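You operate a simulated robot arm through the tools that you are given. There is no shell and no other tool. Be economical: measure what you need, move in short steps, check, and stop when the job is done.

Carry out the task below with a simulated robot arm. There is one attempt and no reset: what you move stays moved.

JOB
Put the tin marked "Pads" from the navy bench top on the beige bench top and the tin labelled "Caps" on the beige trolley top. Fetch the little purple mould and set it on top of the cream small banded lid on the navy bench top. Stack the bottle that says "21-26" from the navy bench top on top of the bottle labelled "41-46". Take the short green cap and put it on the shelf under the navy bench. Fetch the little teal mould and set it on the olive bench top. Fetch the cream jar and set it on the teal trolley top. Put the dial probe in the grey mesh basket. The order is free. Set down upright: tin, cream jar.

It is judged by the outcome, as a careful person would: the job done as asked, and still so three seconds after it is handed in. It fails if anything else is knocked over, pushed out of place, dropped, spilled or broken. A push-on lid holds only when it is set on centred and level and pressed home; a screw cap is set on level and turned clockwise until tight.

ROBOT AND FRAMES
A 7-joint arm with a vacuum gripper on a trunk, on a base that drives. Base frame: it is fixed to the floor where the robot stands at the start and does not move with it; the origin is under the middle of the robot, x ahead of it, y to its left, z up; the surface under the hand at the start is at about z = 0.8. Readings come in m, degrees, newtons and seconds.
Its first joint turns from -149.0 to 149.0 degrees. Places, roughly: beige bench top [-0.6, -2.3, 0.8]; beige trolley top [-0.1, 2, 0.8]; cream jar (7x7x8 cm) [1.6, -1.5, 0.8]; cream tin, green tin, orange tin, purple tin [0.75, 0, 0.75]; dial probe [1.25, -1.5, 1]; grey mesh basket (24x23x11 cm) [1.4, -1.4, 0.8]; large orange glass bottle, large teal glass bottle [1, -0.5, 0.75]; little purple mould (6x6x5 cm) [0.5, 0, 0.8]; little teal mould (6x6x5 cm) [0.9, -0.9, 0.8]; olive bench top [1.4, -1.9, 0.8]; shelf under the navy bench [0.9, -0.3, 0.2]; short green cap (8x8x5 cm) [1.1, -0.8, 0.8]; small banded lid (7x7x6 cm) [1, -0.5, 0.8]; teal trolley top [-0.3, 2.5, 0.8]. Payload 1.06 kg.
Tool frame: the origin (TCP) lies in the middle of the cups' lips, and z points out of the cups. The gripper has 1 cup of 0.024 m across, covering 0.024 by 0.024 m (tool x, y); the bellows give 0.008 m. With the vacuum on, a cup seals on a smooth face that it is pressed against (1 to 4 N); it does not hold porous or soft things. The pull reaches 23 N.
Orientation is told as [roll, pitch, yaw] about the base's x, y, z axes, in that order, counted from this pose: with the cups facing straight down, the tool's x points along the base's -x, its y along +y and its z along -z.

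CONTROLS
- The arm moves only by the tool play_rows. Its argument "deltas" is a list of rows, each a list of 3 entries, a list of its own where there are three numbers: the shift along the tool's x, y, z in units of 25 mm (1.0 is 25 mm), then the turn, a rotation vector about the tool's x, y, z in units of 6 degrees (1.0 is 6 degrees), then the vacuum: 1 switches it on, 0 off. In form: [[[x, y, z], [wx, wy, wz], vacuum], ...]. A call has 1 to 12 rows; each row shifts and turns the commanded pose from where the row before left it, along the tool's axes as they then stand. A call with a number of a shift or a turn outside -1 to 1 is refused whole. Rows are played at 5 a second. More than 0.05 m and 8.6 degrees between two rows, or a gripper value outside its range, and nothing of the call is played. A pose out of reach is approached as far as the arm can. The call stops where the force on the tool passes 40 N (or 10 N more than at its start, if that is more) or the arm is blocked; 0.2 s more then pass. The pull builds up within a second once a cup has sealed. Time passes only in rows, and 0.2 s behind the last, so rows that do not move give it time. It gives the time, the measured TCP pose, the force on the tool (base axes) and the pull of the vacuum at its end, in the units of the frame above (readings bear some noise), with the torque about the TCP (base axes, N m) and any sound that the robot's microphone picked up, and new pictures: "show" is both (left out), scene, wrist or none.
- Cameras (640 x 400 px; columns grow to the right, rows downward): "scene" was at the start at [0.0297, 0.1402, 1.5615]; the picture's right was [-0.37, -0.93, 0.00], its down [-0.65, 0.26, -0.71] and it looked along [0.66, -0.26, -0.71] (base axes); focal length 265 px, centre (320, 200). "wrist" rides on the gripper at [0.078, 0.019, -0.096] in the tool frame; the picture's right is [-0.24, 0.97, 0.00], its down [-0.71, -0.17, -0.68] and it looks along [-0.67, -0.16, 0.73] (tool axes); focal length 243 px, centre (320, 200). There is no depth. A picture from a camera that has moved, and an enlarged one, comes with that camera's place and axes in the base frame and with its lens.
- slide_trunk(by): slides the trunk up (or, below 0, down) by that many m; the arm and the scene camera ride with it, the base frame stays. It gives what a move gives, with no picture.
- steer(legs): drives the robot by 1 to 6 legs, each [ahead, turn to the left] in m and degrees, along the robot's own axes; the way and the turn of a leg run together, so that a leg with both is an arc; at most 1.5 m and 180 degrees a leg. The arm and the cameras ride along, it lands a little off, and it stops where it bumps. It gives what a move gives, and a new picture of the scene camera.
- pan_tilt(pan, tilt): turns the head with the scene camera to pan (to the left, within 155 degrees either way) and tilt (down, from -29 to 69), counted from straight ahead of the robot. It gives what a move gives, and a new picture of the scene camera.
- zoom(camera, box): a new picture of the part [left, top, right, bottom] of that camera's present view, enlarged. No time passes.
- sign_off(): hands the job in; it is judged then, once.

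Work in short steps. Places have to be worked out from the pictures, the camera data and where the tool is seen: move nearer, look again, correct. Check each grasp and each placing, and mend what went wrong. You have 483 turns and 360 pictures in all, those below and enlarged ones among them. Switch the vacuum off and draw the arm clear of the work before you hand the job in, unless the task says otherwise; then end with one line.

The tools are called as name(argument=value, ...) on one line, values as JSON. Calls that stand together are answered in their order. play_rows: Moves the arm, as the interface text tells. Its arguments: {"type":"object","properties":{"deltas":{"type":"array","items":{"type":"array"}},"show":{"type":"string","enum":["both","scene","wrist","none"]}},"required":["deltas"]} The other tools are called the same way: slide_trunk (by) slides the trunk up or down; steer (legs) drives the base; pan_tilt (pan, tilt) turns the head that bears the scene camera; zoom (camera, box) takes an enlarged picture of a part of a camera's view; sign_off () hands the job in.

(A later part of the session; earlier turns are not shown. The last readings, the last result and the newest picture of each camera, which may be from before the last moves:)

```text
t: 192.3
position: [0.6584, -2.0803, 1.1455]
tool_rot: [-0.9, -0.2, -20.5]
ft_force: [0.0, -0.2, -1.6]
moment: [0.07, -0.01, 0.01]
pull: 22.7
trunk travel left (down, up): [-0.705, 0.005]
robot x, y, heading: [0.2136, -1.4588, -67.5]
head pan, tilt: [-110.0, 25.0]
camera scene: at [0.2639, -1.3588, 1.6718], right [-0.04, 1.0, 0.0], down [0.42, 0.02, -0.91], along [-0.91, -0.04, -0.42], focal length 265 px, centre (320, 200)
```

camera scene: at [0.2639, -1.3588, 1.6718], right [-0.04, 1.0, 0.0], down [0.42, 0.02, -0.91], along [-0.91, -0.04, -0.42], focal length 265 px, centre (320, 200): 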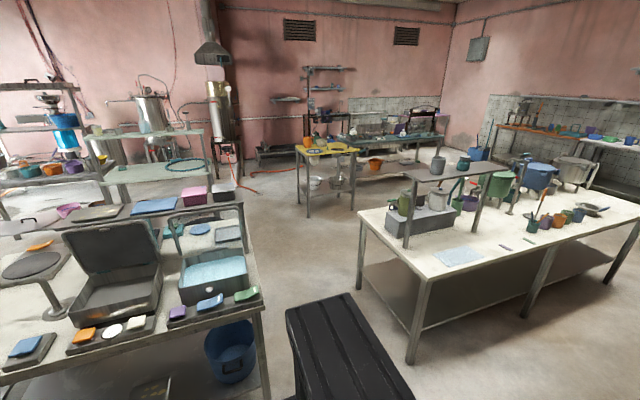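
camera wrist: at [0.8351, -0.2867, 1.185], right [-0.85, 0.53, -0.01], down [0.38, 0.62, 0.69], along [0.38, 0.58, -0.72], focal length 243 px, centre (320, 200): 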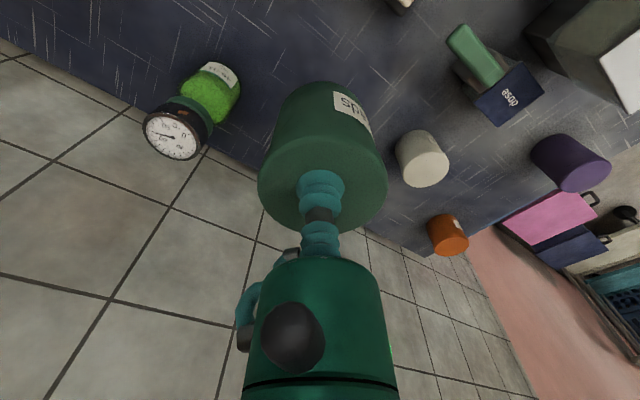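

steer(legs=[[0.74, 0], [0, -90]])

pan_tilt(pan=15, tilt=45)

```text
t: 200.1
position: [-0.1423, -2.5678, 1.1446]
tool_rot: [-0.8, -0.2, -111.9]
ft_force: [0.2, -0.9, -0.8]
moment: [0.02, 0.03, -0.02]
pull: 23.1
trunk travel left (down, up): [-0.705, 0.005]
robot x, y, heading: [0.4856, -2.1425, -159.2]
head pan, tilt: [-110.0, 25.0]
camera scene: at [0.5869, -2.191, 1.6718], right [1.0, 0.02, 0.0], down [0.01, -0.42, -0.91], along [-0.01, 0.91, -0.42], focal length 265 px, centre (320, 200)
```

scene: 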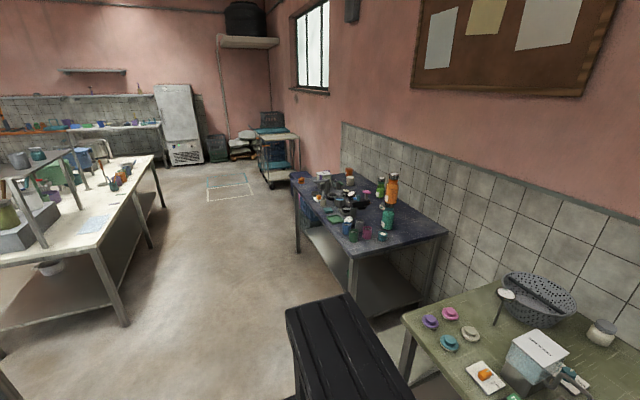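

```text
t: 202.2
position: [-0.142, -2.5671, 1.1457]
tool_rot: [-0.9, -0.1, -111.9]
ft_force: [0.2, 0.5, -2.1]
moment: [-0.02, 0.02, 0.0]
pull: 22.9
trunk travel left (down, up): [-0.705, 0.005]
robot x, y, heading: [0.4867, -2.137, -159.0]
head pan, tilt: [15.0, 45.0]
camera scene: at [0.5225, -2.3308, 1.6412], right [-0.59, 0.81, 0.0], down [0.57, 0.41, -0.71], along [-0.57, -0.41, -0.71], focal length 265 px, centre (320, 200)
```

scene: 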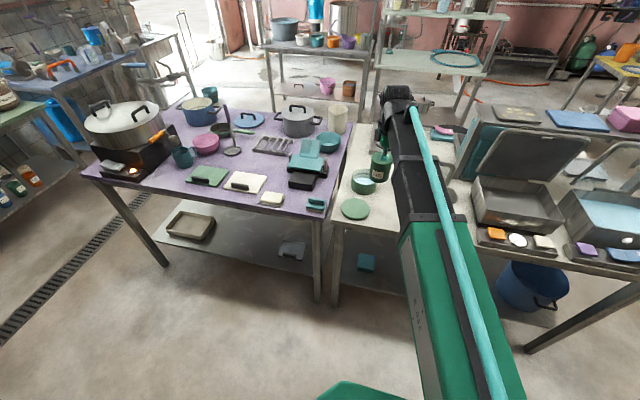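

The target spot is hidden behind the forearm; check with the wrist camera.

play_rows(deltas=[[[0, 0, 0], [0, 0, 0], 1]], show="wrist")

```text
t: 202.6
position: [-0.142, -2.567, 1.1444]
tool_rot: [-1.0, -0.2, -111.9]
ft_force: [-0.5, -0.4, -2.0]
moment: [-0.01, 0.01, -0.02]
pull: 23.1
trunk travel left (down, up): [-0.705, 0.005]
robot x, y, heading: [0.4842, -2.1409, -159.2]
head pan, tilt: [15.0, 45.0]
camera wrist: at [-0.0937, -2.5024, 1.24], right [0.81, -0.58, -0.01], down [-0.41, -0.59, 0.69], along [-0.41, -0.56, -0.72], focal length 243 px, centre (320, 200)
```

wrist: 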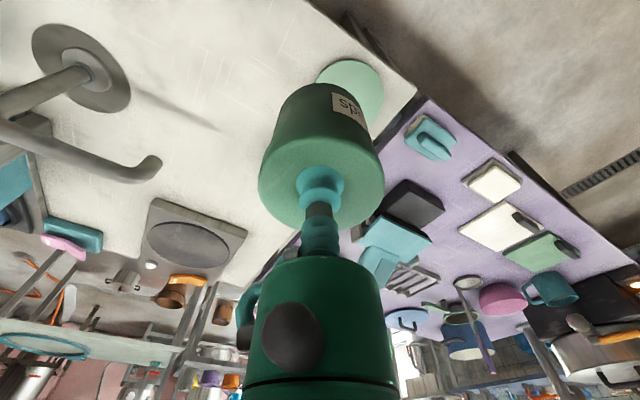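

There is plenty of free beige surface at about (-0.30,-2.545). Move there.

play_rows(deltas=[[[-0.07, -0.3, 0], [0, 0, 0], 1], [[-0.15, -0.6, 0], [0, 0, 0], 1], [[-0.15, -0.6, 0], [0, 0, 0], 1], [[-0.15, -0.6, 0], [0, 0, 0], 1], [[-0.15, -0.6, 0], [0, 0, 0], 1], [[-0.15, -0.6, 0], [0, 0, 0], 1], [[-0.15, -0.6, 0], [0, 0, 0], 1], [[-0.15, -0.6, 0], [0, 0, 0], 1], [[-0.15, -0.6, 0.2], [0, 0, 0], 1], [[-0.15, -0.6, 0.5], [0, 0, 0], 1], [[-0.1, -0.4, 0.7], [0, 0, 0], 1], [[0, -0.1, 0.8], [0, 0, 0], 1]], show="both")

```text
t: 205.2
position: [-0.3023, -2.546, 1.0914]
tool_rot: [-0.9, -0.3, -111.9]
ft_force: [-0.1, 0.3, -1.7]
moment: [0.0, 0.0, 0.01]
pull: 23.1
trunk travel left (down, up): [-0.705, 0.005]
robot x, y, heading: [0.4852, -2.1403, -159.3]
head pan, tilt: [15.0, 45.0]
camera scene: at [0.5224, -2.3309, 1.6412], right [-0.59, 0.81, 0.0], down [0.57, 0.41, -0.71], along [-0.57, -0.41, -0.71], focal length 265 px, centre (320, 200)
camera wrist: at [-0.2533, -2.4806, 1.1866], right [0.81, -0.58, -0.01], down [-0.41, -0.59, 0.69], along [-0.41, -0.56, -0.72], focal length 243 px, centre (320, 200)
```

scene: 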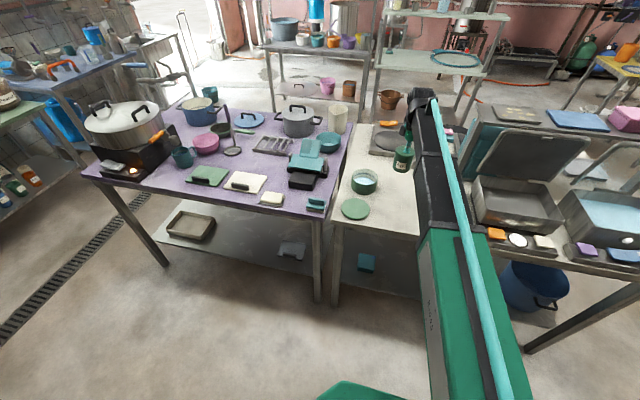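
wrist: 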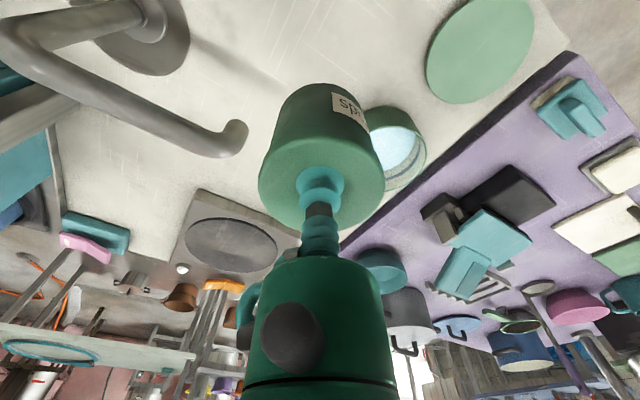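

Spot below is clear. Lower the tin.

play_rows(deltas=[[[0, 0, 0.7], [0, 0, 0], 1], [[0, 0, 0.8], [0, 0, 0], 1], [[0, 0, 0.8], [0, 0, 0], 1], [[0, 0, 0.8], [0, 0, 0], 1], [[0, 0, 0.8], [0, 0, 0], 1], [[0, 0, 0.8], [0, 0, 0], 1], [[0, 0, 0.8], [0, 0, 0], 1], [[0, 0, 0.7], [0, 0, 0], 1], [[0, 0, 0.5], [0, 0, 0], 1], [[0, 0, 0.3], [0, 0, 0], 1], [[0, 0, 0.2], [0, 0, 0], 1]], show="wrist")

```text
t: 207.5
position: [-0.3061, -2.5437, 0.9221]
tool_rot: [-1.3, -0.6, -111.9]
ft_force: [0.0, 0.7, 21.4]
moment: [0.06, -0.16, 0.01]
pull: 22.9
trunk travel left (down, up): [-0.705, 0.005]
robot x, y, heading: [0.4896, -2.1394, -159.2]
head pan, tilt: [15.0, 45.0]
stopped in row 11: the force on the tool passed its limit at 45 N (the readings are from after the stop); the commanded pose is now the measured one
camera wrist: at [-0.2561, -2.479, 1.015], right [0.81, -0.58, -0.02], down [-0.41, -0.59, 0.7], along [-0.42, -0.56, -0.72], focal length 243 px, centre (320, 200)
```

wrist: 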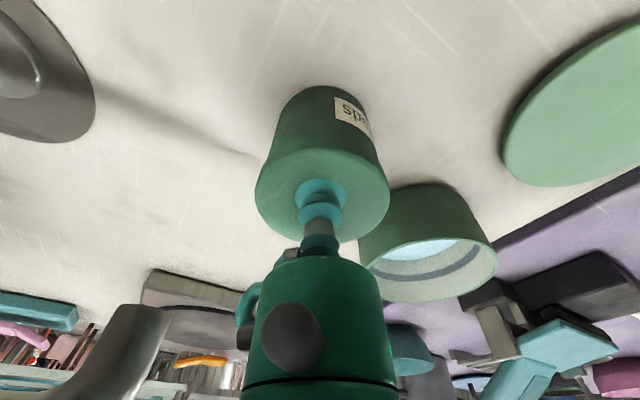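

Touchdown (bench z≈0.84). Ease, release, rise.

play_rows(deltas=[[[0, 0, -0.15], [0, 0, 0], 1], [[0, 0, 0], [0, 0, 0], 0], [[0, 0, 0], [0, 0, 0], 0], [[0, 0, 0], [0, 0, 0], 0], [[0, 0, 0], [0, 0, 0], 0], [[0, 0, -0.2], [0, 0, 0], 0], [[0, 0, -0.4], [0, 0, 0], 0], [[0, 0, -0.6], [0, 0, 0], 0], [[0, 0, -0.8], [0, 0, 0], 0], [[0, 0, -0.9], [0, 0, 0], 0], [[0, 0, -0.9], [0, 0, 0], 0], [[0, 0, -0.9], [0, 0, 0], 0]], show="wrist")

```text
t: 210.1
position: [-0.3018, -2.5458, 1.0384]
tool_rot: [-1.1, -0.4, -111.9]
ft_force: [0.0, 0.7, -0.3]
moment: [0.03, 0.0, 0.02]
pull: 0.0
trunk travel left (down, up): [-0.705, 0.005]
robot x, y, heading: [0.4866, -2.1424, -159.2]
head pan, tilt: [15.0, 45.0]
camera wrist: at [-0.254, -2.4806, 1.1329], right [0.81, -0.58, -0.02], down [-0.41, -0.59, 0.69], along [-0.41, -0.56, -0.72], focal length 243 px, centre (320, 200)
```

wrist: 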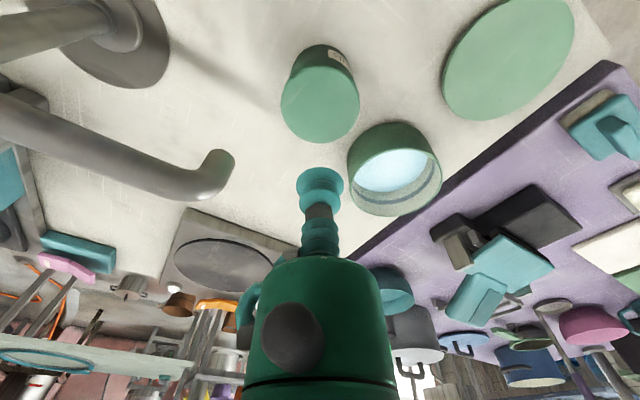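

Pads tin stands on the beige bench. Rise and turn around to the olive bench.

play_rows(deltas=[[[0, 0, -0.6], [0, 0, 0], 0], [[0, 0, -0.9], [0, 0, 0], 0], [[0, 0, -0.9], [0, 0, 0], 0], [[0, 0, -0.9], [0, 0, 0], 0], [[0, 0, -0.9], [0, 0, 0], 0], [[0, 0, -0.9], [0, 0, 0], 0], [[0.3, 0.2, -0.9], [0, 0, 0], 0], [[0.5, 0.3, -0.6], [0, 0, 0], 0], [[0.5, 0.3, 0], [0, 0, 0], 0], [[0.5, 0.3, 0], [0, 0, 0], 0], [[0.5, 0.3, 0], [0, 0, 0], 0], [[0.4, 0.3, 0], [0, 0, 0], 0]], show="none")

steer(legs=[[0, 90], [-0.22, 0], [0, 91.5]])

pan_tilt(pan=10, tilt=40)

```text
t: 212.7
position: [-0.2356, -2.4991, 1.2027]
tool_rot: [-1.2, -0.4, -111.9]
ft_force: [0.5, 0.2, 0.3]
moment: [-0.02, 0.01, -0.01]
pull: 0.1
trunk travel left (down, up): [-0.705, 0.005]
robot x, y, heading: [0.4857, -2.1424, -158.9]
head pan, tilt: [15.0, 45.0]
```

```text
t: 222.3
position: [1.077, -1.5047, 1.2019]
tool_rot: [-1.3, -0.5, 74.3]
ft_force: [-0.3, -0.1, -0.2]
moment: [0.02, 0.03, 0.0]
pull: 0.0
trunk travel left (down, up): [-0.705, 0.005]
robot x, y, heading: [0.3997, -1.9376, 27.1]
head pan, tilt: [15.0, 45.0]
camera scene: at [0.3402, -1.7538, 1.6412], right [0.67, -0.74, 0.0], down [-0.52, -0.47, -0.71], along [0.52, 0.47, -0.71], focal length 265 px, centre (320, 200)
```

scene: 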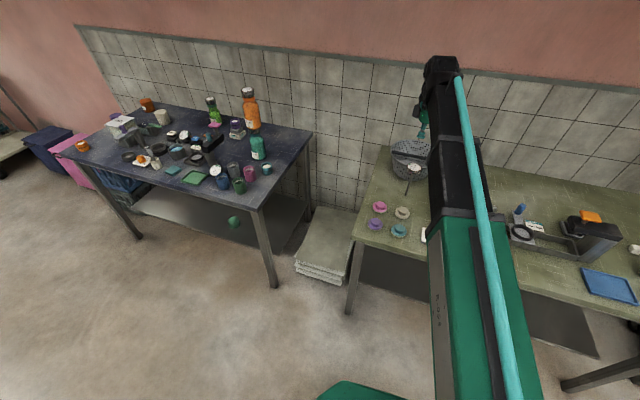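

```text
t: 223.0
position: [1.0784, -1.5057, 1.2021]
tool_rot: [-1.2, -0.5, 74.2]
ft_force: [0.2, -0.2, -0.2]
moment: [-0.01, -0.02, 0.0]
pull: 0.0
trunk travel left (down, up): [-0.705, 0.005]
robot x, y, heading: [0.4017, -1.9422, 27.1]
head pan, tilt: [10.0, 40.0]
camera scene: at [0.3478, -1.7571, 1.6484], right [0.6, -0.8, 0.0], down [-0.51, -0.39, -0.77], along [0.61, 0.46, -0.64], focal length 265 px, centre (320, 200)
```

scene: 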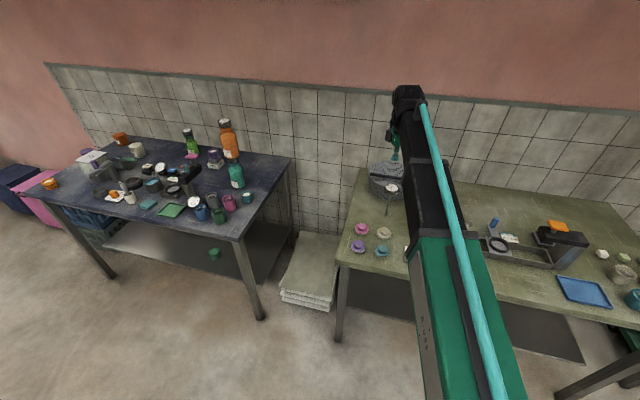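

Forward to reach the probe, basket and jar.

steer(legs=[[0, -4.5], [0.33, 0]])

play_rows(deltas=[[[0, 0, 0], [0, 0, 0], 0]], show="wrist")

```text
t: 225.7
position: [1.4231, -1.4325, 1.2024]
tool_rot: [-1.2, -0.5, 69.7]
ft_force: [-0.6, 0.7, -0.6]
moment: [0.02, -0.02, 0.0]
pull: 0.0
trunk travel left (down, up): [-0.705, 0.005]
robot x, y, heading: [0.7109, -1.8097, 22.4]
head pan, tilt: [10.0, 40.0]
camera scene: at [0.6761, -1.6234, 1.6484], right [0.54, -0.84, 0.0], down [-0.54, -0.35, -0.77], along [0.65, 0.41, -0.64], focal length 265 px, centre (320, 200)
```

scene: 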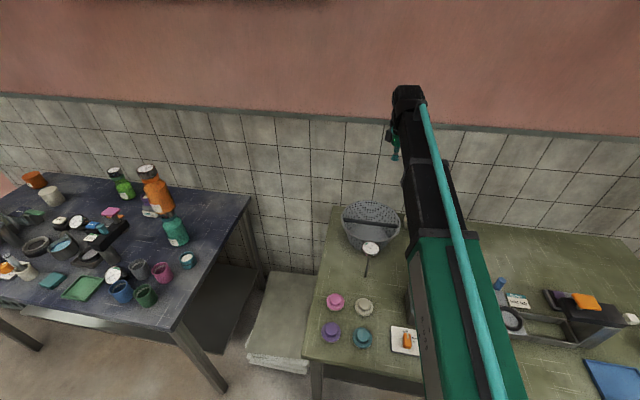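

```text
t: 226.1
position: [1.4221, -1.4324, 1.203]
tool_rot: [-1.2, -0.6, 69.7]
ft_force: [0.5, 0.0, -0.5]
moment: [0.03, -0.01, 0.0]
pull: 0.0
trunk travel left (down, up): [-0.705, 0.005]
robot x, y, heading: [0.7129, -1.8111, 22.5]
head pan, tilt: [10.0, 40.0]
camera wrist: at [1.3768, -1.4995, 1.2968], right [-0.83, 0.56, -0.02], down [0.39, 0.6, 0.69], along [0.4, 0.57, -0.72], focal length 243 px, centre (320, 200)
```

wrist: 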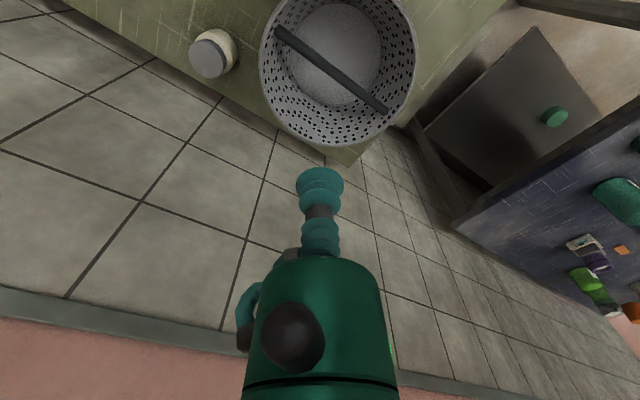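

I see the jar, the basket with a bar across it, and the probe. Zoom on them.

zoom(camera="scene", box=[310, 180, 430, 300])

zoom(camera="wrist", box=[170, 0, 430, 160])

```text
3.33 times, centred on (370, 240) of scene
camera zoom: at [0.6754, -1.6238, 1.6485], right [0.54, -0.84, 0.0], down [-0.54, -0.35, -0.77], along [0.65, 0.41, -0.64], focal length 884 px, centre (153, 67)
```

zoom: 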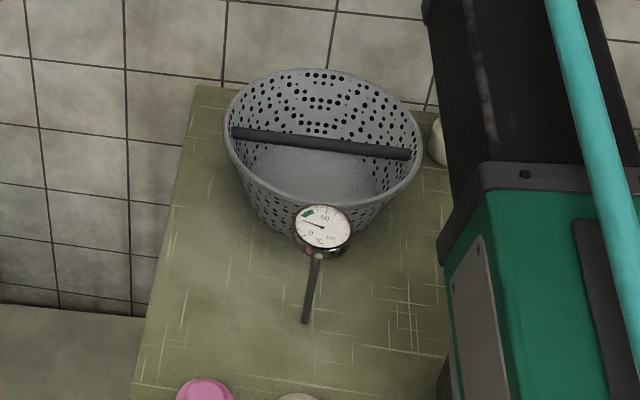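

```text
2.46 times, centred on (300, 80) of wrist
camera zoom: at [1.3768, -1.4995, 1.2968], right [-0.83, 0.56, -0.02], down [0.39, 0.6, 0.69], along [0.4, 0.57, -0.72], focal length 597 px, centre (369, 495)
```

zoom: 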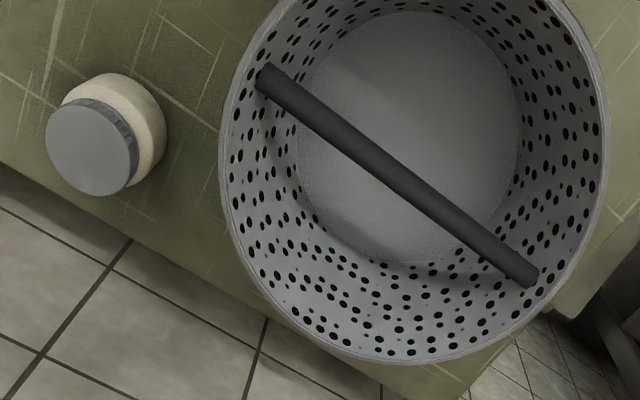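

Probe stands vertically near (1.24,-1.467), head z≈0.97. Move over it.

play_rows(deltas=[[[0.15, 0.25, 0], [0, 0, 0], 0], [[0.3, 0.5, 0], [0, 0, 0], 0], [[0.35, 0.58, 0], [0, 0, 0], 0], [[0.35, 0.58, 0], [0, 0, 0], 0], [[0.35, 0.58, 0], [0, 0, 0], 0], [[0.35, 0.58, 0], [0, 0, 0], 0], [[0.35, 0.58, 0], [0, 0, 0], 0], [[0.35, 0.58, 0], [0, 0, 0], 0], [[0.35, 0.58, 0], [0, 0, 0], 0], [[0.35, 0.58, 0], [0, 0, 0], 0], [[0.35, 0.58, 0], [0, 0, 0], 0], [[0.24, 0.37, 0], [0, 0, 0], 0]], show="wrist")

```text
t: 228.7
position: [1.2411, -1.4678, 1.1984]
tool_rot: [-1.2, -0.5, 69.7]
ft_force: [-0.2, 0.9, -0.4]
moment: [0.04, 0.0, 0.0]
pull: 0.1
trunk travel left (down, up): [-0.705, 0.005]
robot x, y, heading: [0.7094, -1.81, 22.8]
head pan, tilt: [10.0, 40.0]
camera wrist: at [1.195, -1.5346, 1.2922], right [-0.83, 0.56, -0.02], down [0.39, 0.6, 0.69], along [0.4, 0.57, -0.72], focal length 243 px, centre (320, 200)
```

wrist: 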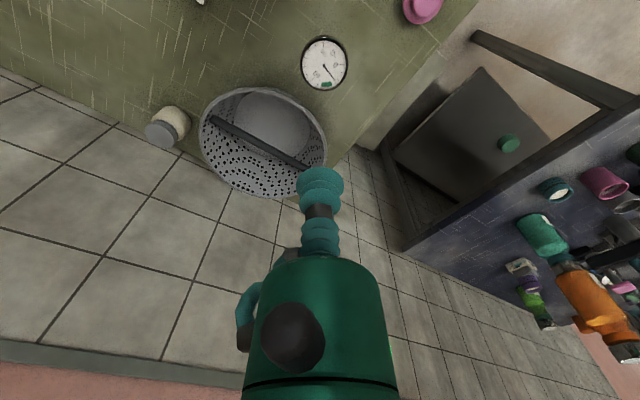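

Aligned with the dial. Descend to ~1.03.

play_rows(deltas=[[[0, 0, 0.3], [0, 0, 0], 0], [[0, 0, 0.6], [0, 0, 0], 0], [[0, 0, 0.7], [0, 0, 0], 0], [[0, 0, 0.7], [0, 0, 0], 0], [[0, 0, 0.7], [0, 0, 0], 0], [[0, 0, 0.7], [0, 0, 0], 0], [[0, 0, 0.7], [0, 0, 0], 0], [[0, 0, 0.7], [0, 0, 0], 0], [[0, 0, 0.7], [0, 0, 0], 0], [[0, 0, 0.5], [0, 0, 0], 0], [[0, 0, 0.2], [0, 0, 0], 0]], show="wrist")

```text
t: 231.1
position: [1.2451, -1.4679, 1.0374]
tool_rot: [-1.1, -0.5, 69.7]
ft_force: [-0.1, 0.3, 0.2]
moment: [0.02, 0.0, 0.04]
pull: 0.1
trunk travel left (down, up): [-0.705, 0.005]
robot x, y, heading: [0.7114, -1.8086, 22.5]
head pan, tilt: [10.0, 40.0]
camera wrist: at [1.199, -1.5352, 1.1305], right [-0.83, 0.56, -0.02], down [0.39, 0.6, 0.69], along [0.4, 0.57, -0.72], focal length 243 px, centre (320, 200)
```

wrist: 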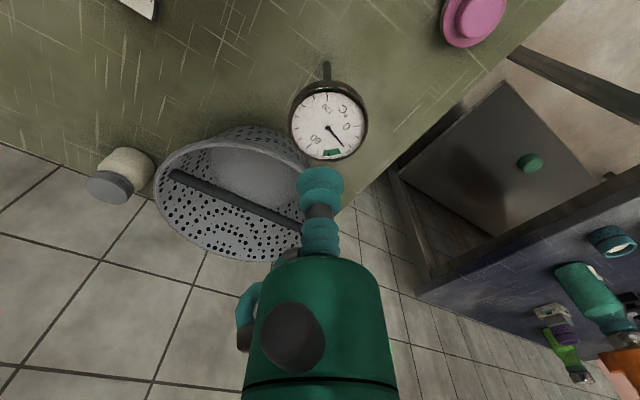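

play_rows(deltas=[[[0, 0.08, 0.3], [0, 0, 0], 1], [[0, 0.08, 0.5], [0, 0, 0], 1], [[0, 0, 0.5], [0, 0, 0], 1], [[0, 0, 0.5], [0, 0, 0], 1], [[0, 0, 0.3], [0, 0, 0], 1], [[0, 0, 0.2], [0, 0, 0], 1], [[0, 0, 0.1], [0, 0, 0], 1], [[0, 0, 0.1], [0, 0, 0], 1], [[0, 0, 0], [0, 0, 0], 1], [[0, 0, 0], [0, 0, 0], 1]], show="wrist")

```text
t: 233.2
position: [1.2421, -1.4669, 0.9732]
tool_rot: [-1.2, -0.4, 69.7]
ft_force: [0.1, 0.5, 0.7]
moment: [0.02, 0.02, 0.02]
pull: 0.0
trunk travel left (down, up): [-0.705, 0.005]
robot x, y, heading: [0.7136, -1.8076, 22.4]
head pan, tilt: [10.0, 40.0]
camera wrist: at [1.1959, -1.5338, 1.068], right [-0.83, 0.56, -0.02], down [0.39, 0.6, 0.69], along [0.4, 0.57, -0.72], focal length 243 px, centre (320, 200)
```

wrist: 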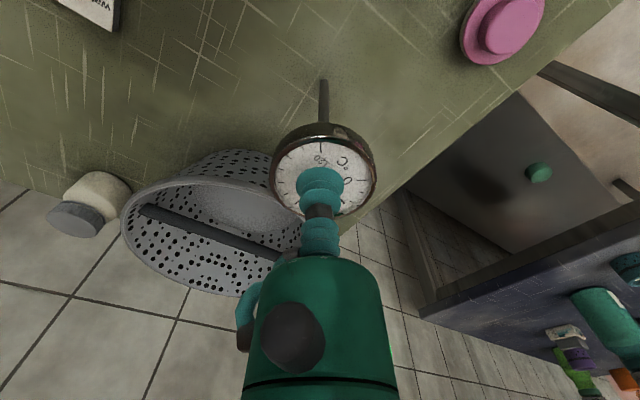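

play_rows(deltas=[[[0, 0, 0.1], [0, 0, 0], 1], [[0, 0, 0.1], [0, 0, 0], 1], [[0, 0, 0], [0, 0, 0], 1], [[0, 0, 0], [0, 0, 0], 1]], show="none")

```text
t: 234.2
position: [1.2425, -1.4654, 0.9689]
tool_rot: [-1.1, -0.5, 69.6]
ft_force: [-0.8, 0.7, -0.2]
moment: [0.0, 0.01, 0.01]
pull: 22.5
trunk travel left (down, up): [-0.705, 0.005]
robot x, y, heading: [0.7112, -1.809, 22.6]
head pan, tilt: [10.0, 40.0]
```

Sealed on the dial. Lift while yawing so the wrist camera faces the robot.

play_rows(deltas=[[[0, 0, -0.2], [0, 0, 0], 1], [[0, 0, -0.4], [0, 0, 0], 1], [[0, 0, -0.6], [0, 0, 0], 1], [[0, 0, -0.8], [0, 0, 0.3], 1], [[0, 0, -0.8], [0, 0, 0.8], 1], [[0, 0, -0.8], [0, 0, 0.9], 1], [[0, 0, -0.8], [0, 0, 1], 1], [[0, 0, -0.8], [0, 0, 1], 1], [[0, 0, -0.8], [0, 0, 1], 1], [[0, 0, -0.8], [0, 0, 1], 1], [[0, 0, -0.7], [0, 0, 1], 1], [[0, 0, -0.4], [0, 0, 0.9], 1]], show="wrist")

```text
t: 236.8
position: [1.2376, -1.466, 1.1671]
tool_rot: [-0.5, -1.2, 22.2]
ft_force: [-0.6, 0.1, -0.3]
moment: [0.0, -0.01, -0.02]
pull: 22.7
trunk travel left (down, up): [-0.705, 0.005]
robot x, y, heading: [0.7134, -1.8111, 22.7]
head pan, tilt: [10.0, 40.0]
camera wrist: at [1.1569, -1.4783, 1.2597], right [-0.15, 0.99, 0.0], down [0.7, 0.11, 0.7], along [0.69, 0.1, -0.71], focal length 243 px, centre (320, 200)
```

wrist: 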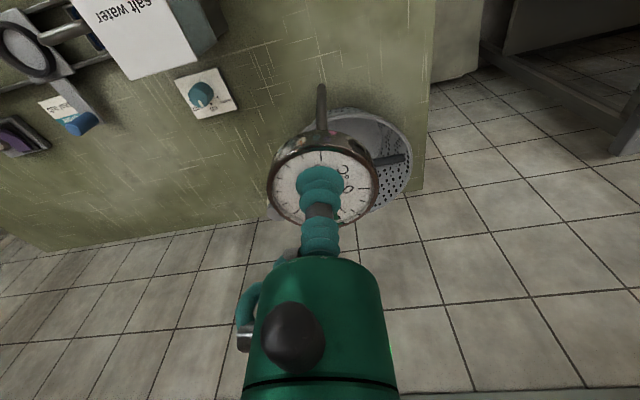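

Probe length ≈0.14 m, so olive bench z≈0.83. Move over the front half of the basket (in front of the bar).

play_rows(deltas=[[[-0.3, -0.06, 0], [0, 0, 0], 1], [[-0.6, -0.13, 0], [0, 0, 0], 1], [[-0.7, -0.15, 0], [0, 0, 0], 1], [[-0.7, -0.15, 0], [0, 0, 0], 1], [[-0.7, -0.15, 0], [0, 0, 0], 1], [[-0.7, -0.15, 0], [0, 0, 0], 1], [[-0.7, -0.15, 0], [0, 0, 0], 1], [[-0.7, -0.15, 0], [0, 0, 0], 1], [[-0.5, -0.12, 0], [0, 0, 0], 1], [[-0.28, -0.06, 0], [0, 0, 0], 1]], show="both")

```text
t: 239.1
position: [1.3865, -1.4398, 1.1672]
tool_rot: [-0.4, -1.2, 22.4]
ft_force: [-0.6, 0.1, 0.4]
moment: [-0.01, 0.02, -0.05]
pull: 22.7
trunk travel left (down, up): [-0.705, 0.005]
robot x, y, heading: [0.7058, -1.8124, 22.4]
head pan, tilt: [10.0, 40.0]
camera scene: at [0.6753, -1.6238, 1.6485], right [0.54, -0.84, 0.0], down [-0.54, -0.35, -0.77], along [0.65, 0.41, -0.64], focal length 265 px, centre (320, 200)
camera wrist: at [1.3054, -1.4524, 1.262], right [-0.15, 0.99, 0.0], down [0.7, 0.11, 0.7], along [0.69, 0.1, -0.71], focal length 243 px, centre (320, 200)
```

scene: 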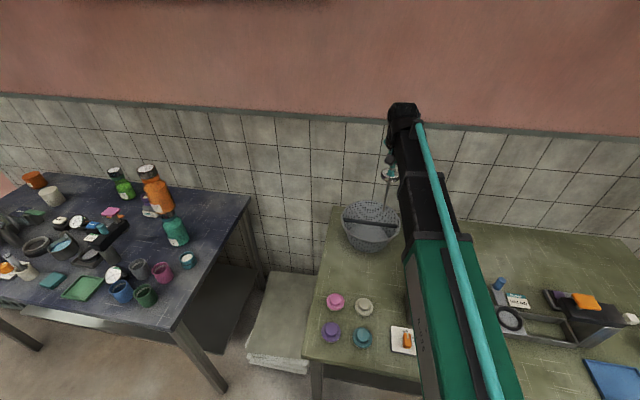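
wrist: 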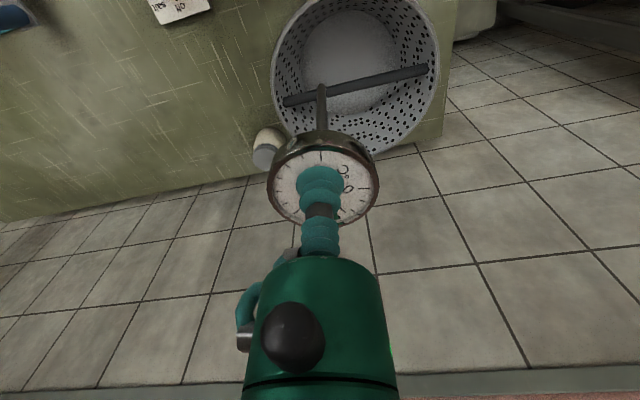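

Good view. Now tilt the tool ~40° so the stem points to the right side of the basket in this view.

play_rows(deltas=[[[0, 0, 0], [-0.3, 0, 0], 1], [[0, 0, 0], [-0.6, 0, 0], 1], [[0, 0, 0], [-0.7, 0, 0], 1], [[0, 0, 0], [-0.7, 0, 0], 1], [[0, 0, 0], [-0.7, 0, 0], 1], [[0, 0, 0], [-0.7, 0, 0], 1], [[0, 0, 0], [-0.7, 0, 0], 1], [[0, 0, 0], [-0.7, 0, 0], 1], [[0, 0, 0], [-0.7, 0, 0], 1], [[0, 0, 0], [-0.6, 0, 0], 1], [[0, 0, 0], [-0.3, 0, 0], 1]], show="both")

```text
t: 241.4
position: [1.3866, -1.4414, 1.17]
tool_rot: [40.0, -1.1, 22.3]
ft_force: [-0.1, -0.5, -0.4]
moment: [-0.04, 0.0, 0.01]
pull: 23.0
trunk travel left (down, up): [-0.705, 0.005]
robot x, y, heading: [0.712, -1.8087, 22.6]
head pan, tilt: [10.0, 40.0]
camera scene: at [0.6753, -1.6241, 1.6485], right [0.54, -0.84, 0.0], down [-0.54, -0.34, -0.77], along [0.65, 0.41, -0.64], focal length 265 px, centre (320, 200)
camera wrist: at [1.3304, -1.5144, 1.2527], right [-0.08, 0.77, 0.63], down [0.86, -0.26, 0.43], along [0.5, 0.58, -0.65], focal length 243 px, centre (320, 200)
```

scene: 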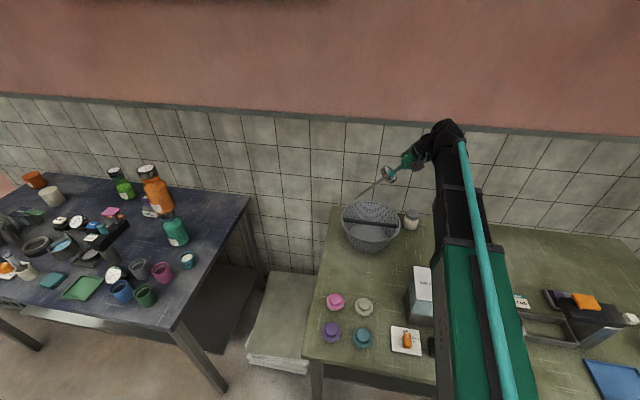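
wrist: 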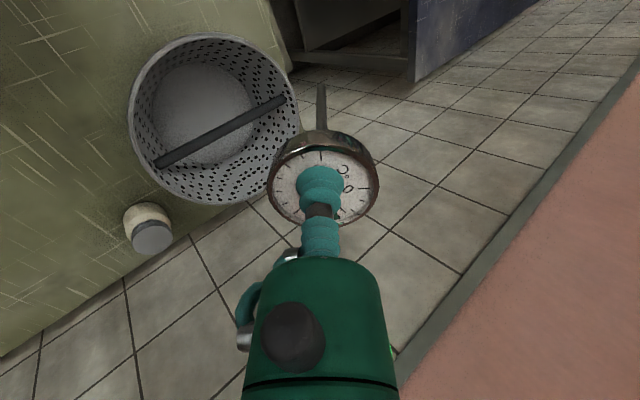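

Tilt done. Lower straight down in base frame (split in tool y/z).

play_rows(deltas=[[[0, -0.2, 0.24], [0, 0, 0], 1], [[0, -0.4, 0.48], [0, 0, 0], 1], [[0, -0.45, 0.54], [0, 0, 0], 1], [[0, -0.45, 0.54], [0, 0, 0], 1], [[0, -0.45, 0.54], [0, 0, 0], 1], [[0, -0.45, 0.54], [0, 0, 0], 1], [[0, -0.45, 0.54], [0, 0, 0], 1], [[0, -0.45, 0.54], [0, 0, 0], 1], [[0, -0.45, 0.54], [0, 0, 0], 1], [[0, -0.45, 0.54], [0, 0, 0], 1], [[0, -0.25, 0.3], [0, 0, 0], 1]], show="both")

zoom(camera="scene", box=[310, 160, 450, 280])

```text
t: 243.8
position: [1.3893, -1.4376, 0.9975]
tool_rot: [39.8, -1.2, 22.3]
ft_force: [-0.4, -0.5, -0.5]
moment: [0.02, 0.02, 0.03]
pull: 23.2
trunk travel left (down, up): [-0.705, 0.005]
robot x, y, heading: [0.711, -1.8112, 22.6]
head pan, tilt: [10.0, 40.0]
camera scene: at [0.6753, -1.624, 1.6485], right [0.54, -0.84, 0.0], down [-0.54, -0.34, -0.77], along [0.65, 0.41, -0.64], focal length 265 px, centre (320, 200)
camera wrist: at [1.3341, -1.5122, 1.0812], right [-0.08, 0.78, 0.63], down [0.86, -0.26, 0.43], along [0.5, 0.57, -0.65], focal length 243 px, centre (320, 200)
```

scene: 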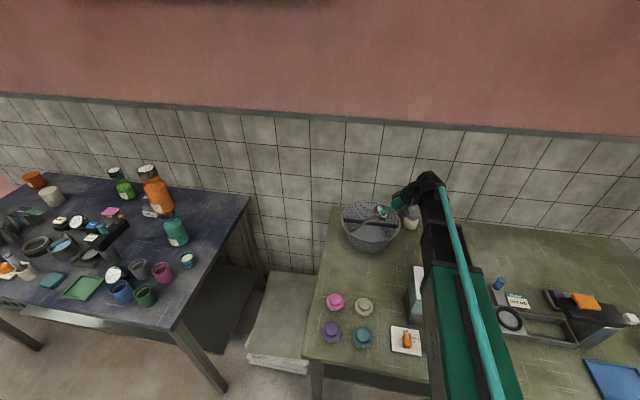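
wrist: 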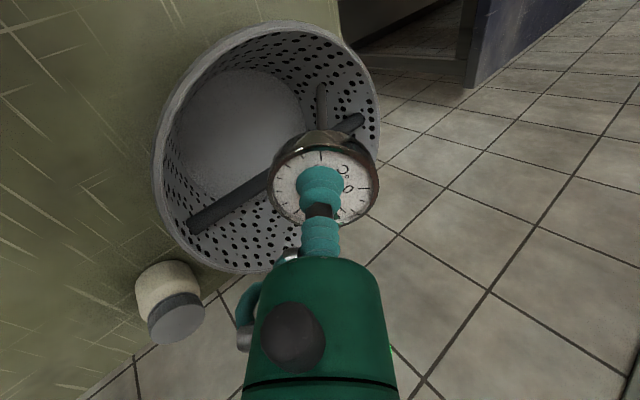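

```text
3.33 times, centred on (380, 220) of scene
camera zoom: at [0.6753, -1.624, 1.6485], right [0.54, -0.84, 0.0], down [-0.54, -0.34, -0.77], along [0.65, 0.41, -0.64], focal length 884 px, centre (120, 133)
```

zoom: 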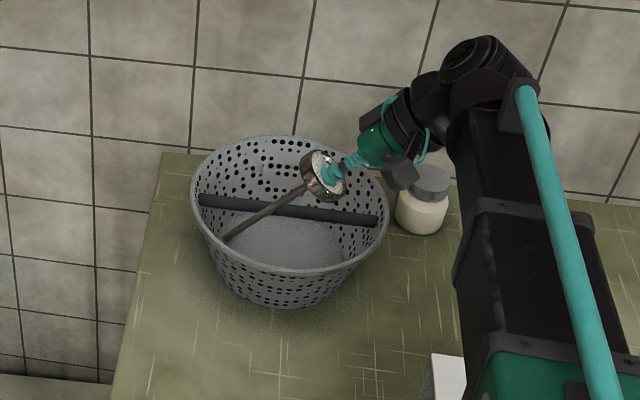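

Stem is inside, in front of the bar. Continue down slowly to touch the bottom.

play_rows(deltas=[[[0, -0.1, 0.12], [0, 0, 0], 1], [[0, -0.2, 0.24], [0, 0, 0], 1], [[0, -0.2, 0.24], [0, 0, 0], 1], [[0, -0.2, 0.24], [0, 0, 0], 1], [[0, -0.15, 0.18], [0, 0, 0], 1], [[0, -0.1, 0.12], [0, 0, 0], 1], [[0, -0.06, 0.08], [0, 0, 0], 1]], show="wrist")

zoom(camera="scene", box=[310, 160, 450, 280])

```text
t: 245.4
position: [1.3898, -1.4369, 0.9562]
tool_rot: [39.8, -1.2, 22.3]
ft_force: [0.1, -0.7, -0.5]
moment: [-0.02, 0.0, -0.05]
pull: 23.5
trunk travel left (down, up): [-0.705, 0.005]
robot x, y, heading: [0.7094, -1.8094, 22.7]
head pan, tilt: [10.0, 40.0]
camera wrist: at [1.3338, -1.5118, 1.0402], right [-0.08, 0.78, 0.63], down [0.86, -0.26, 0.43], along [0.5, 0.57, -0.65], focal length 243 px, centre (320, 200)
```

wrist: 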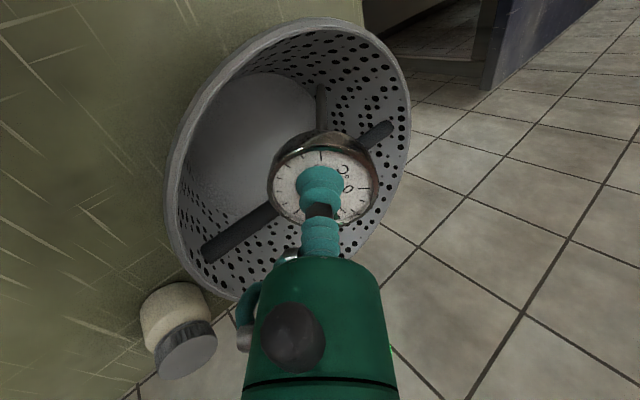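

```text
3.33 times, centred on (380, 220) of scene
camera zoom: at [0.6753, -1.624, 1.6485], right [0.54, -0.84, 0.0], down [-0.54, -0.34, -0.77], along [0.65, 0.41, -0.64], focal length 884 px, centre (120, 133)
```

zoom: 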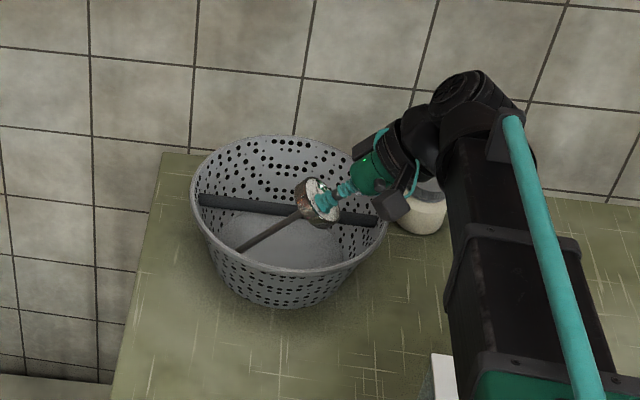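

play_rows(deltas=[[[0, -0.1, 0.12], [0, 0, 0], 1], [[0, -0.1, 0.12], [0, 0, 0], 1], [[0, 0, 0], [0, 0, 0], 1]], show="none")

play_rows(deltas=[[[0, -0.1, 0.12], [0, 0, 0], 1], [[0, -0.1, 0.12], [0, 0, 0], 1], [[0, 0, 0], [0, 0, 0], 1]], show="wrist")

```text
t: 246.2
position: [1.3907, -1.4377, 0.9481]
tool_rot: [39.9, -1.2, 22.4]
ft_force: [1.6, -1.3, 0.0]
moment: [-0.08, -0.09, -0.08]
pull: 23.4
trunk travel left (down, up): [-0.705, 0.005]
robot x, y, heading: [0.7112, -1.8111, 22.5]
head pan, tilt: [10.0, 40.0]
```

```text
t: 247.1
position: [1.3895, -1.438, 0.9413]
tool_rot: [39.8, -1.2, 22.3]
ft_force: [1.4, -0.8, -0.3]
moment: [-0.03, -0.08, -0.07]
pull: 23.0
trunk travel left (down, up): [-0.705, 0.005]
robot x, y, heading: [0.7129, -1.8088, 22.5]
head pan, tilt: [10.0, 40.0]
camera wrist: at [1.3346, -1.5123, 1.0247], right [-0.08, 0.78, 0.63], down [0.86, -0.26, 0.43], along [0.5, 0.57, -0.65], focal length 243 px, centre (320, 200)
```

wrist: 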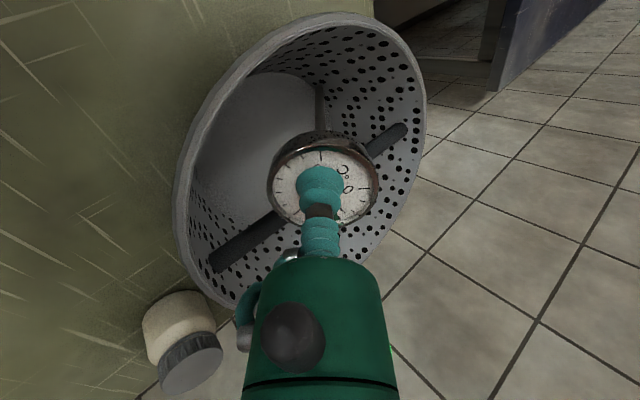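

Light side contact; it is essentially down inside. Release and retreat along the tool axis.

play_rows(deltas=[[[0, -0.05, 0.06], [0, 0, 0], 1], [[0, 0, 0], [0, 0, 0], 0], [[0, 0, 0], [0, 0, 0], 0], [[0, 0, 0], [0, 0, 0], 0], [[0, 0, 0], [0, 0, 0], 0], [[0, 0, -0.15], [0, 0, 0], 0], [[0, 0, -0.3], [0, 0, 0], 0], [[0, 0, -0.5], [0, 0, 0], 0], [[0, 0, -0.5], [0, 0, 0], 0], [[0, 0.2, -0.5], [0, 0, 0], 0]], show="wrist")

zoom(camera="scene", box=[310, 160, 450, 280])

```text
t: 249.2
position: [1.3995, -1.4646, 0.9794]
tool_rot: [39.8, -1.2, 22.2]
ft_force: [-0.3, -0.4, 0.3]
moment: [0.01, -0.04, -0.01]
pull: 0.0
trunk travel left (down, up): [-0.705, 0.005]
robot x, y, heading: [0.7103, -1.8114, 22.6]
head pan, tilt: [10.0, 40.0]
camera wrist: at [1.3447, -1.5385, 1.0634], right [-0.08, 0.78, 0.63], down [0.86, -0.26, 0.43], along [0.5, 0.57, -0.65], focal length 243 px, centre (320, 200)
```

wrist: 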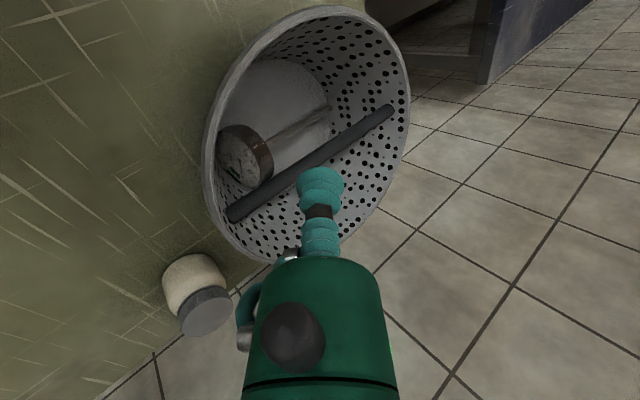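

```text
3.33 times, centred on (380, 220) of scene
camera zoom: at [0.6751, -1.624, 1.6485], right [0.54, -0.84, 0.0], down [-0.54, -0.34, -0.77], along [0.65, 0.41, -0.64], focal length 884 px, centre (120, 133)
```

zoom: 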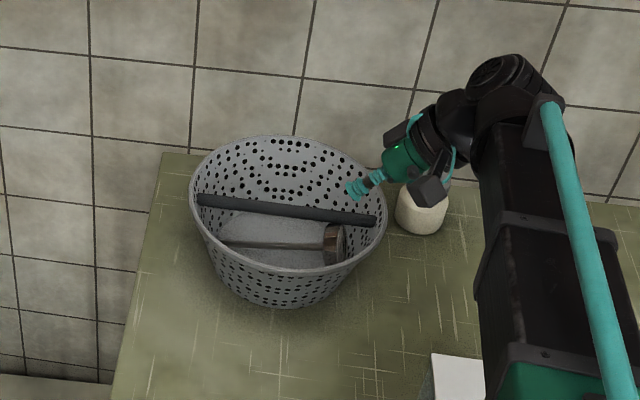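

The probe lies inside the basket. Raise straight up, then level the tool.

play_rows(deltas=[[[0, 0.3, -0.36], [0, 0, 0], 0], [[0, 0.45, -0.54], [0, 0, 0], 0], [[0, 0.45, -0.54], [0, 0, 0], 0], [[0, 0.45, -0.54], [0, 0, 0], 0], [[0, 0.45, -0.54], [0, 0, 0], 0], [[0, 0.45, -0.54], [0, 0, 0], 0], [[0, 0.45, -0.54], [0, 0, 0], 0], [[0, 0.45, -0.54], [0, 0, 0], 0], [[0, 0.45, -0.54], [0, 0, 0], 0], [[0, 0.45, -0.54], [0, 0, 0], 0], [[0, 0.3, -0.36], [0, 0, 0], 0]], show="none")

play_rows(deltas=[[[0, 0, 0], [0.3, 0, 0], 0], [[0, 0, 0], [0.7, 0, 0], 0], [[0, 0, 0], [0.8, 0, 0], 0], [[0, 0, 0], [0.8, 0, 0], 0], [[0, 0, 0], [0.8, 0.1, 0], 0], [[0, 0, 0], [0.8, 0.1, 0], 0], [[0, 0, 0], [0.8, 0, 0], 0], [[0, 0, 0], [0.8, 0, 0], 0], [[0, 0, 0], [0.6, 0, 0], 0], [[0, 0, 0], [0.3, 0, 0], 0]], show="wrist")

```text
t: 251.7
position: [1.3966, -1.4644, 1.1615]
tool_rot: [39.8, -1.2, 22.1]
ft_force: [0.4, -0.3, -0.5]
moment: [-0.03, 0.01, -0.04]
pull: 0.0
trunk travel left (down, up): [-0.705, 0.005]
robot x, y, heading: [0.7108, -1.814, 22.5]
head pan, tilt: [10.0, 40.0]
```

```text
t: 253.8
position: [1.3973, -1.4648, 1.1612]
tool_rot: [-0.5, 0.0, 22.7]
ft_force: [0.1, -1.0, 0.6]
moment: [-0.01, -0.03, -0.04]
pull: 0.1
trunk travel left (down, up): [-0.705, 0.005]
robot x, y, heading: [0.7069, -1.8103, 22.6]
head pan, tilt: [10.0, 40.0]
camera wrist: at [1.3171, -1.4776, 1.256], right [-0.16, 0.99, -0.01], down [0.72, 0.12, 0.69], along [0.68, 0.1, -0.73], focal length 243 px, centre (320, 200)
```

wrist: 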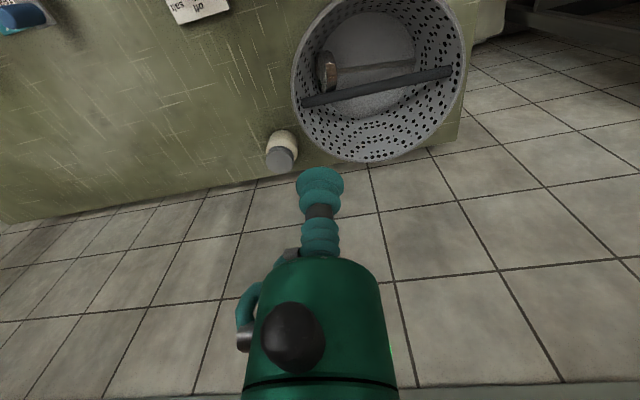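

Jar lid at about (1.549,-1.511). Move above it.

play_rows(deltas=[[[-0.2, -0.17, 0], [0, 0, 0], 0], [[-0.4, -0.33, 0], [0, 0, 0], 0], [[-0.5, -0.41, 0], [0, 0, 0], 0], [[-0.5, -0.41, 0], [0, 0, 0], 0], [[-0.5, -0.41, 0.2], [0, 0, 0], 0], [[-0.5, -0.41, 0.4], [0, 0, 0], 0], [[-0.5, -0.41, 0.5], [0, 0, 0], 0], [[-0.5, -0.41, 0.5], [0, 0, 0], 0], [[-0.5, -0.41, 0.5], [0, 0, 0], 0], [[-0.5, -0.41, 0.5], [0, 0, 0], 0], [[-0.3, -0.26, 0.5], [0, 0, 0], 0]], show="wrist")

```text
t: 256.2
position: [1.548, -1.5106, 1.0837]
tool_rot: [-0.3, -0.1, 22.6]
ft_force: [-0.4, 0.3, -0.2]
moment: [-0.01, 0.0, 0.01]
pull: 0.0
trunk travel left (down, up): [-0.705, 0.005]
robot x, y, heading: [0.7087, -1.8119, 22.5]
head pan, tilt: [10.0, 40.0]
camera wrist: at [1.4686, -1.5239, 1.1796], right [-0.16, 0.99, -0.01], down [0.72, 0.12, 0.69], along [0.68, 0.1, -0.73], focal length 243 px, centre (320, 200)
```

wrist: 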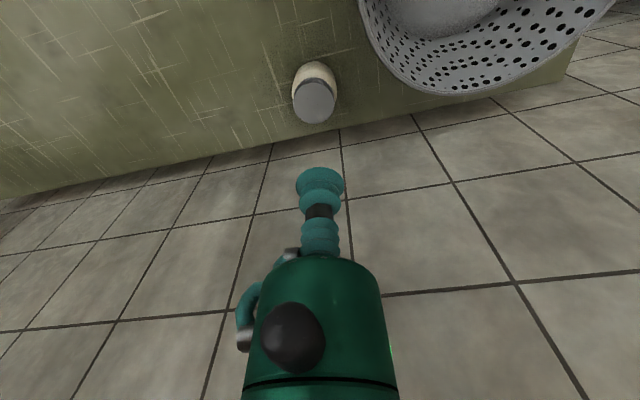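

play_rows(deltas=[[[-0.1, -0.08, 0.3], [0, 0, 0], 0], [[-0.14, -0.1, 0.6], [0, 0, 0], 0], [[-0.14, -0.1, 0.6], [0, 0, 0], 0], [[-0.14, -0.1, 0.6], [0, 0, 0], 0], [[-0.14, -0.11, 0.6], [0, 0, 0], 0], [[0, 0, 0.4], [0, 0, 0], 0], [[0, 0, 0.2], [0, 0, 0], 0]], show="wrist")

```text
t: 257.9
position: [1.5698, -1.5167, 1.0005]
tool_rot: [-0.4, -0.1, 22.6]
ft_force: [-0.2, -0.5, 0.6]
moment: [0.0, -0.01, 0.03]
pull: 0.0
trunk travel left (down, up): [-0.705, 0.005]
robot x, y, heading: [0.7115, -1.8104, 22.6]
head pan, tilt: [10.0, 40.0]
camera wrist: at [1.4894, -1.5298, 1.0965], right [-0.16, 0.99, -0.01], down [0.72, 0.12, 0.69], along [0.68, 0.1, -0.73], focal length 243 px, centre (320, 200)
```

wrist: 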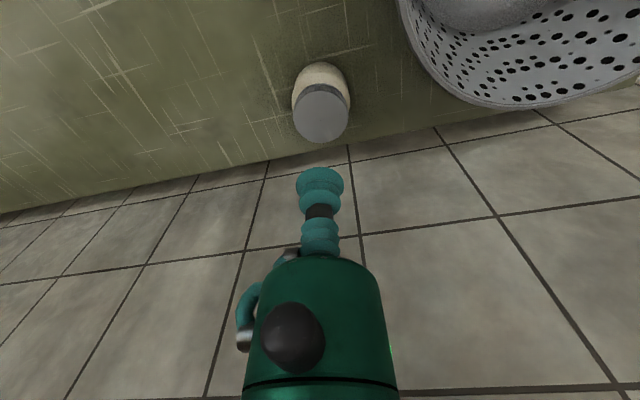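

Perfectly aligned. Descend with vacuum.

play_rows(deltas=[[[0, 0, 0.3], [0, 0, 0], 1], [[0, 0, 0.6], [0, 0, 0], 1], [[0, 0, 0.6], [0, 0, 0], 1], [[0, 0, 0.6], [0, 0, 0], 1], [[0, 0, 0.4], [0, 0, 0], 1], [[0, 0, 0.3], [0, 0, 0], 1], [[0, 0, 0.2], [0, 0, 0], 1], [[0, 0, 0.1], [0, 0, 0], 1], [[0, 0, 0.1], [0, 0, 0], 1], [[0, 0, 0], [0, 0, 0], 1], [[0, 0, 0], [0, 0, 0], 1]], show="none")

```text
t: 260.2
position: [1.5697, -1.5184, 0.9216]
tool_rot: [-0.4, -0.1, 22.6]
ft_force: [0.0, -0.6, -1.2]
moment: [0.02, -0.02, 0.01]
pull: 0.0
trunk travel left (down, up): [-0.705, 0.005]
robot x, y, heading: [0.7109, -1.8144, 22.4]
head pan, tilt: [10.0, 40.0]
```

play_rows(deltas=[[[0, 0, 0.1], [0, 0, 0], 1], [[0, 0, 0.1], [0, 0, 0], 1], [[0, 0, 0.1], [0, 0, 0], 1], [[0, 0, 0], [0, 0, 0], 1], [[0, 0, 0], [0, 0, 0], 1]], show="wrist")

```text
t: 261.4
position: [1.5694, -1.5162, 0.9142]
tool_rot: [-0.4, -0.1, 22.8]
ft_force: [-0.4, 0.1, -0.1]
moment: [-0.01, -0.02, -0.01]
pull: 0.2
trunk travel left (down, up): [-0.705, 0.005]
robot x, y, heading: [0.7099, -1.8085, 22.4]
head pan, tilt: [10.0, 40.0]
camera wrist: at [1.4901, -1.5294, 1.0092], right [-0.16, 0.99, -0.01], down [0.72, 0.12, 0.69], along [0.68, 0.1, -0.73], focal length 243 px, centre (320, 200)
```

wrist: 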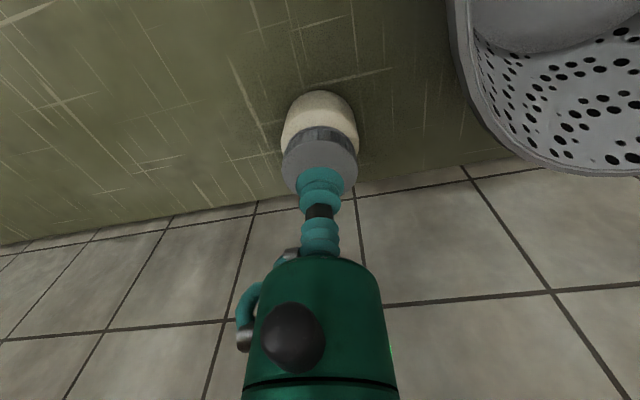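

play_rows(deltas=[[[0, 0, 0.2], [0, 0, 0], 1], [[0, 0, 0.2], [0, 0, 0], 1], [[0, 0, 0.15], [0, 0, 0], 1], [[0, 0, 0.1], [0, 0, 0], 1], [[0, 0, 0.1], [0, 0, 0], 1], [[0, 0, 0], [0, 0, 0], 1], [[0, 0, 0], [0, 0, 0], 1]], show="none")

```text
t: 263.1
position: [1.5681, -1.517, 0.8951]
tool_rot: [-0.4, -0.1, 22.8]
ft_force: [-0.1, 0.4, 0.0]
moment: [0.0, 0.0, 0.02]
pull: 0.0
trunk travel left (down, up): [-0.705, 0.005]
robot x, y, heading: [0.7111, -1.8122, 22.3]
head pan, tilt: [10.0, 40.0]
```

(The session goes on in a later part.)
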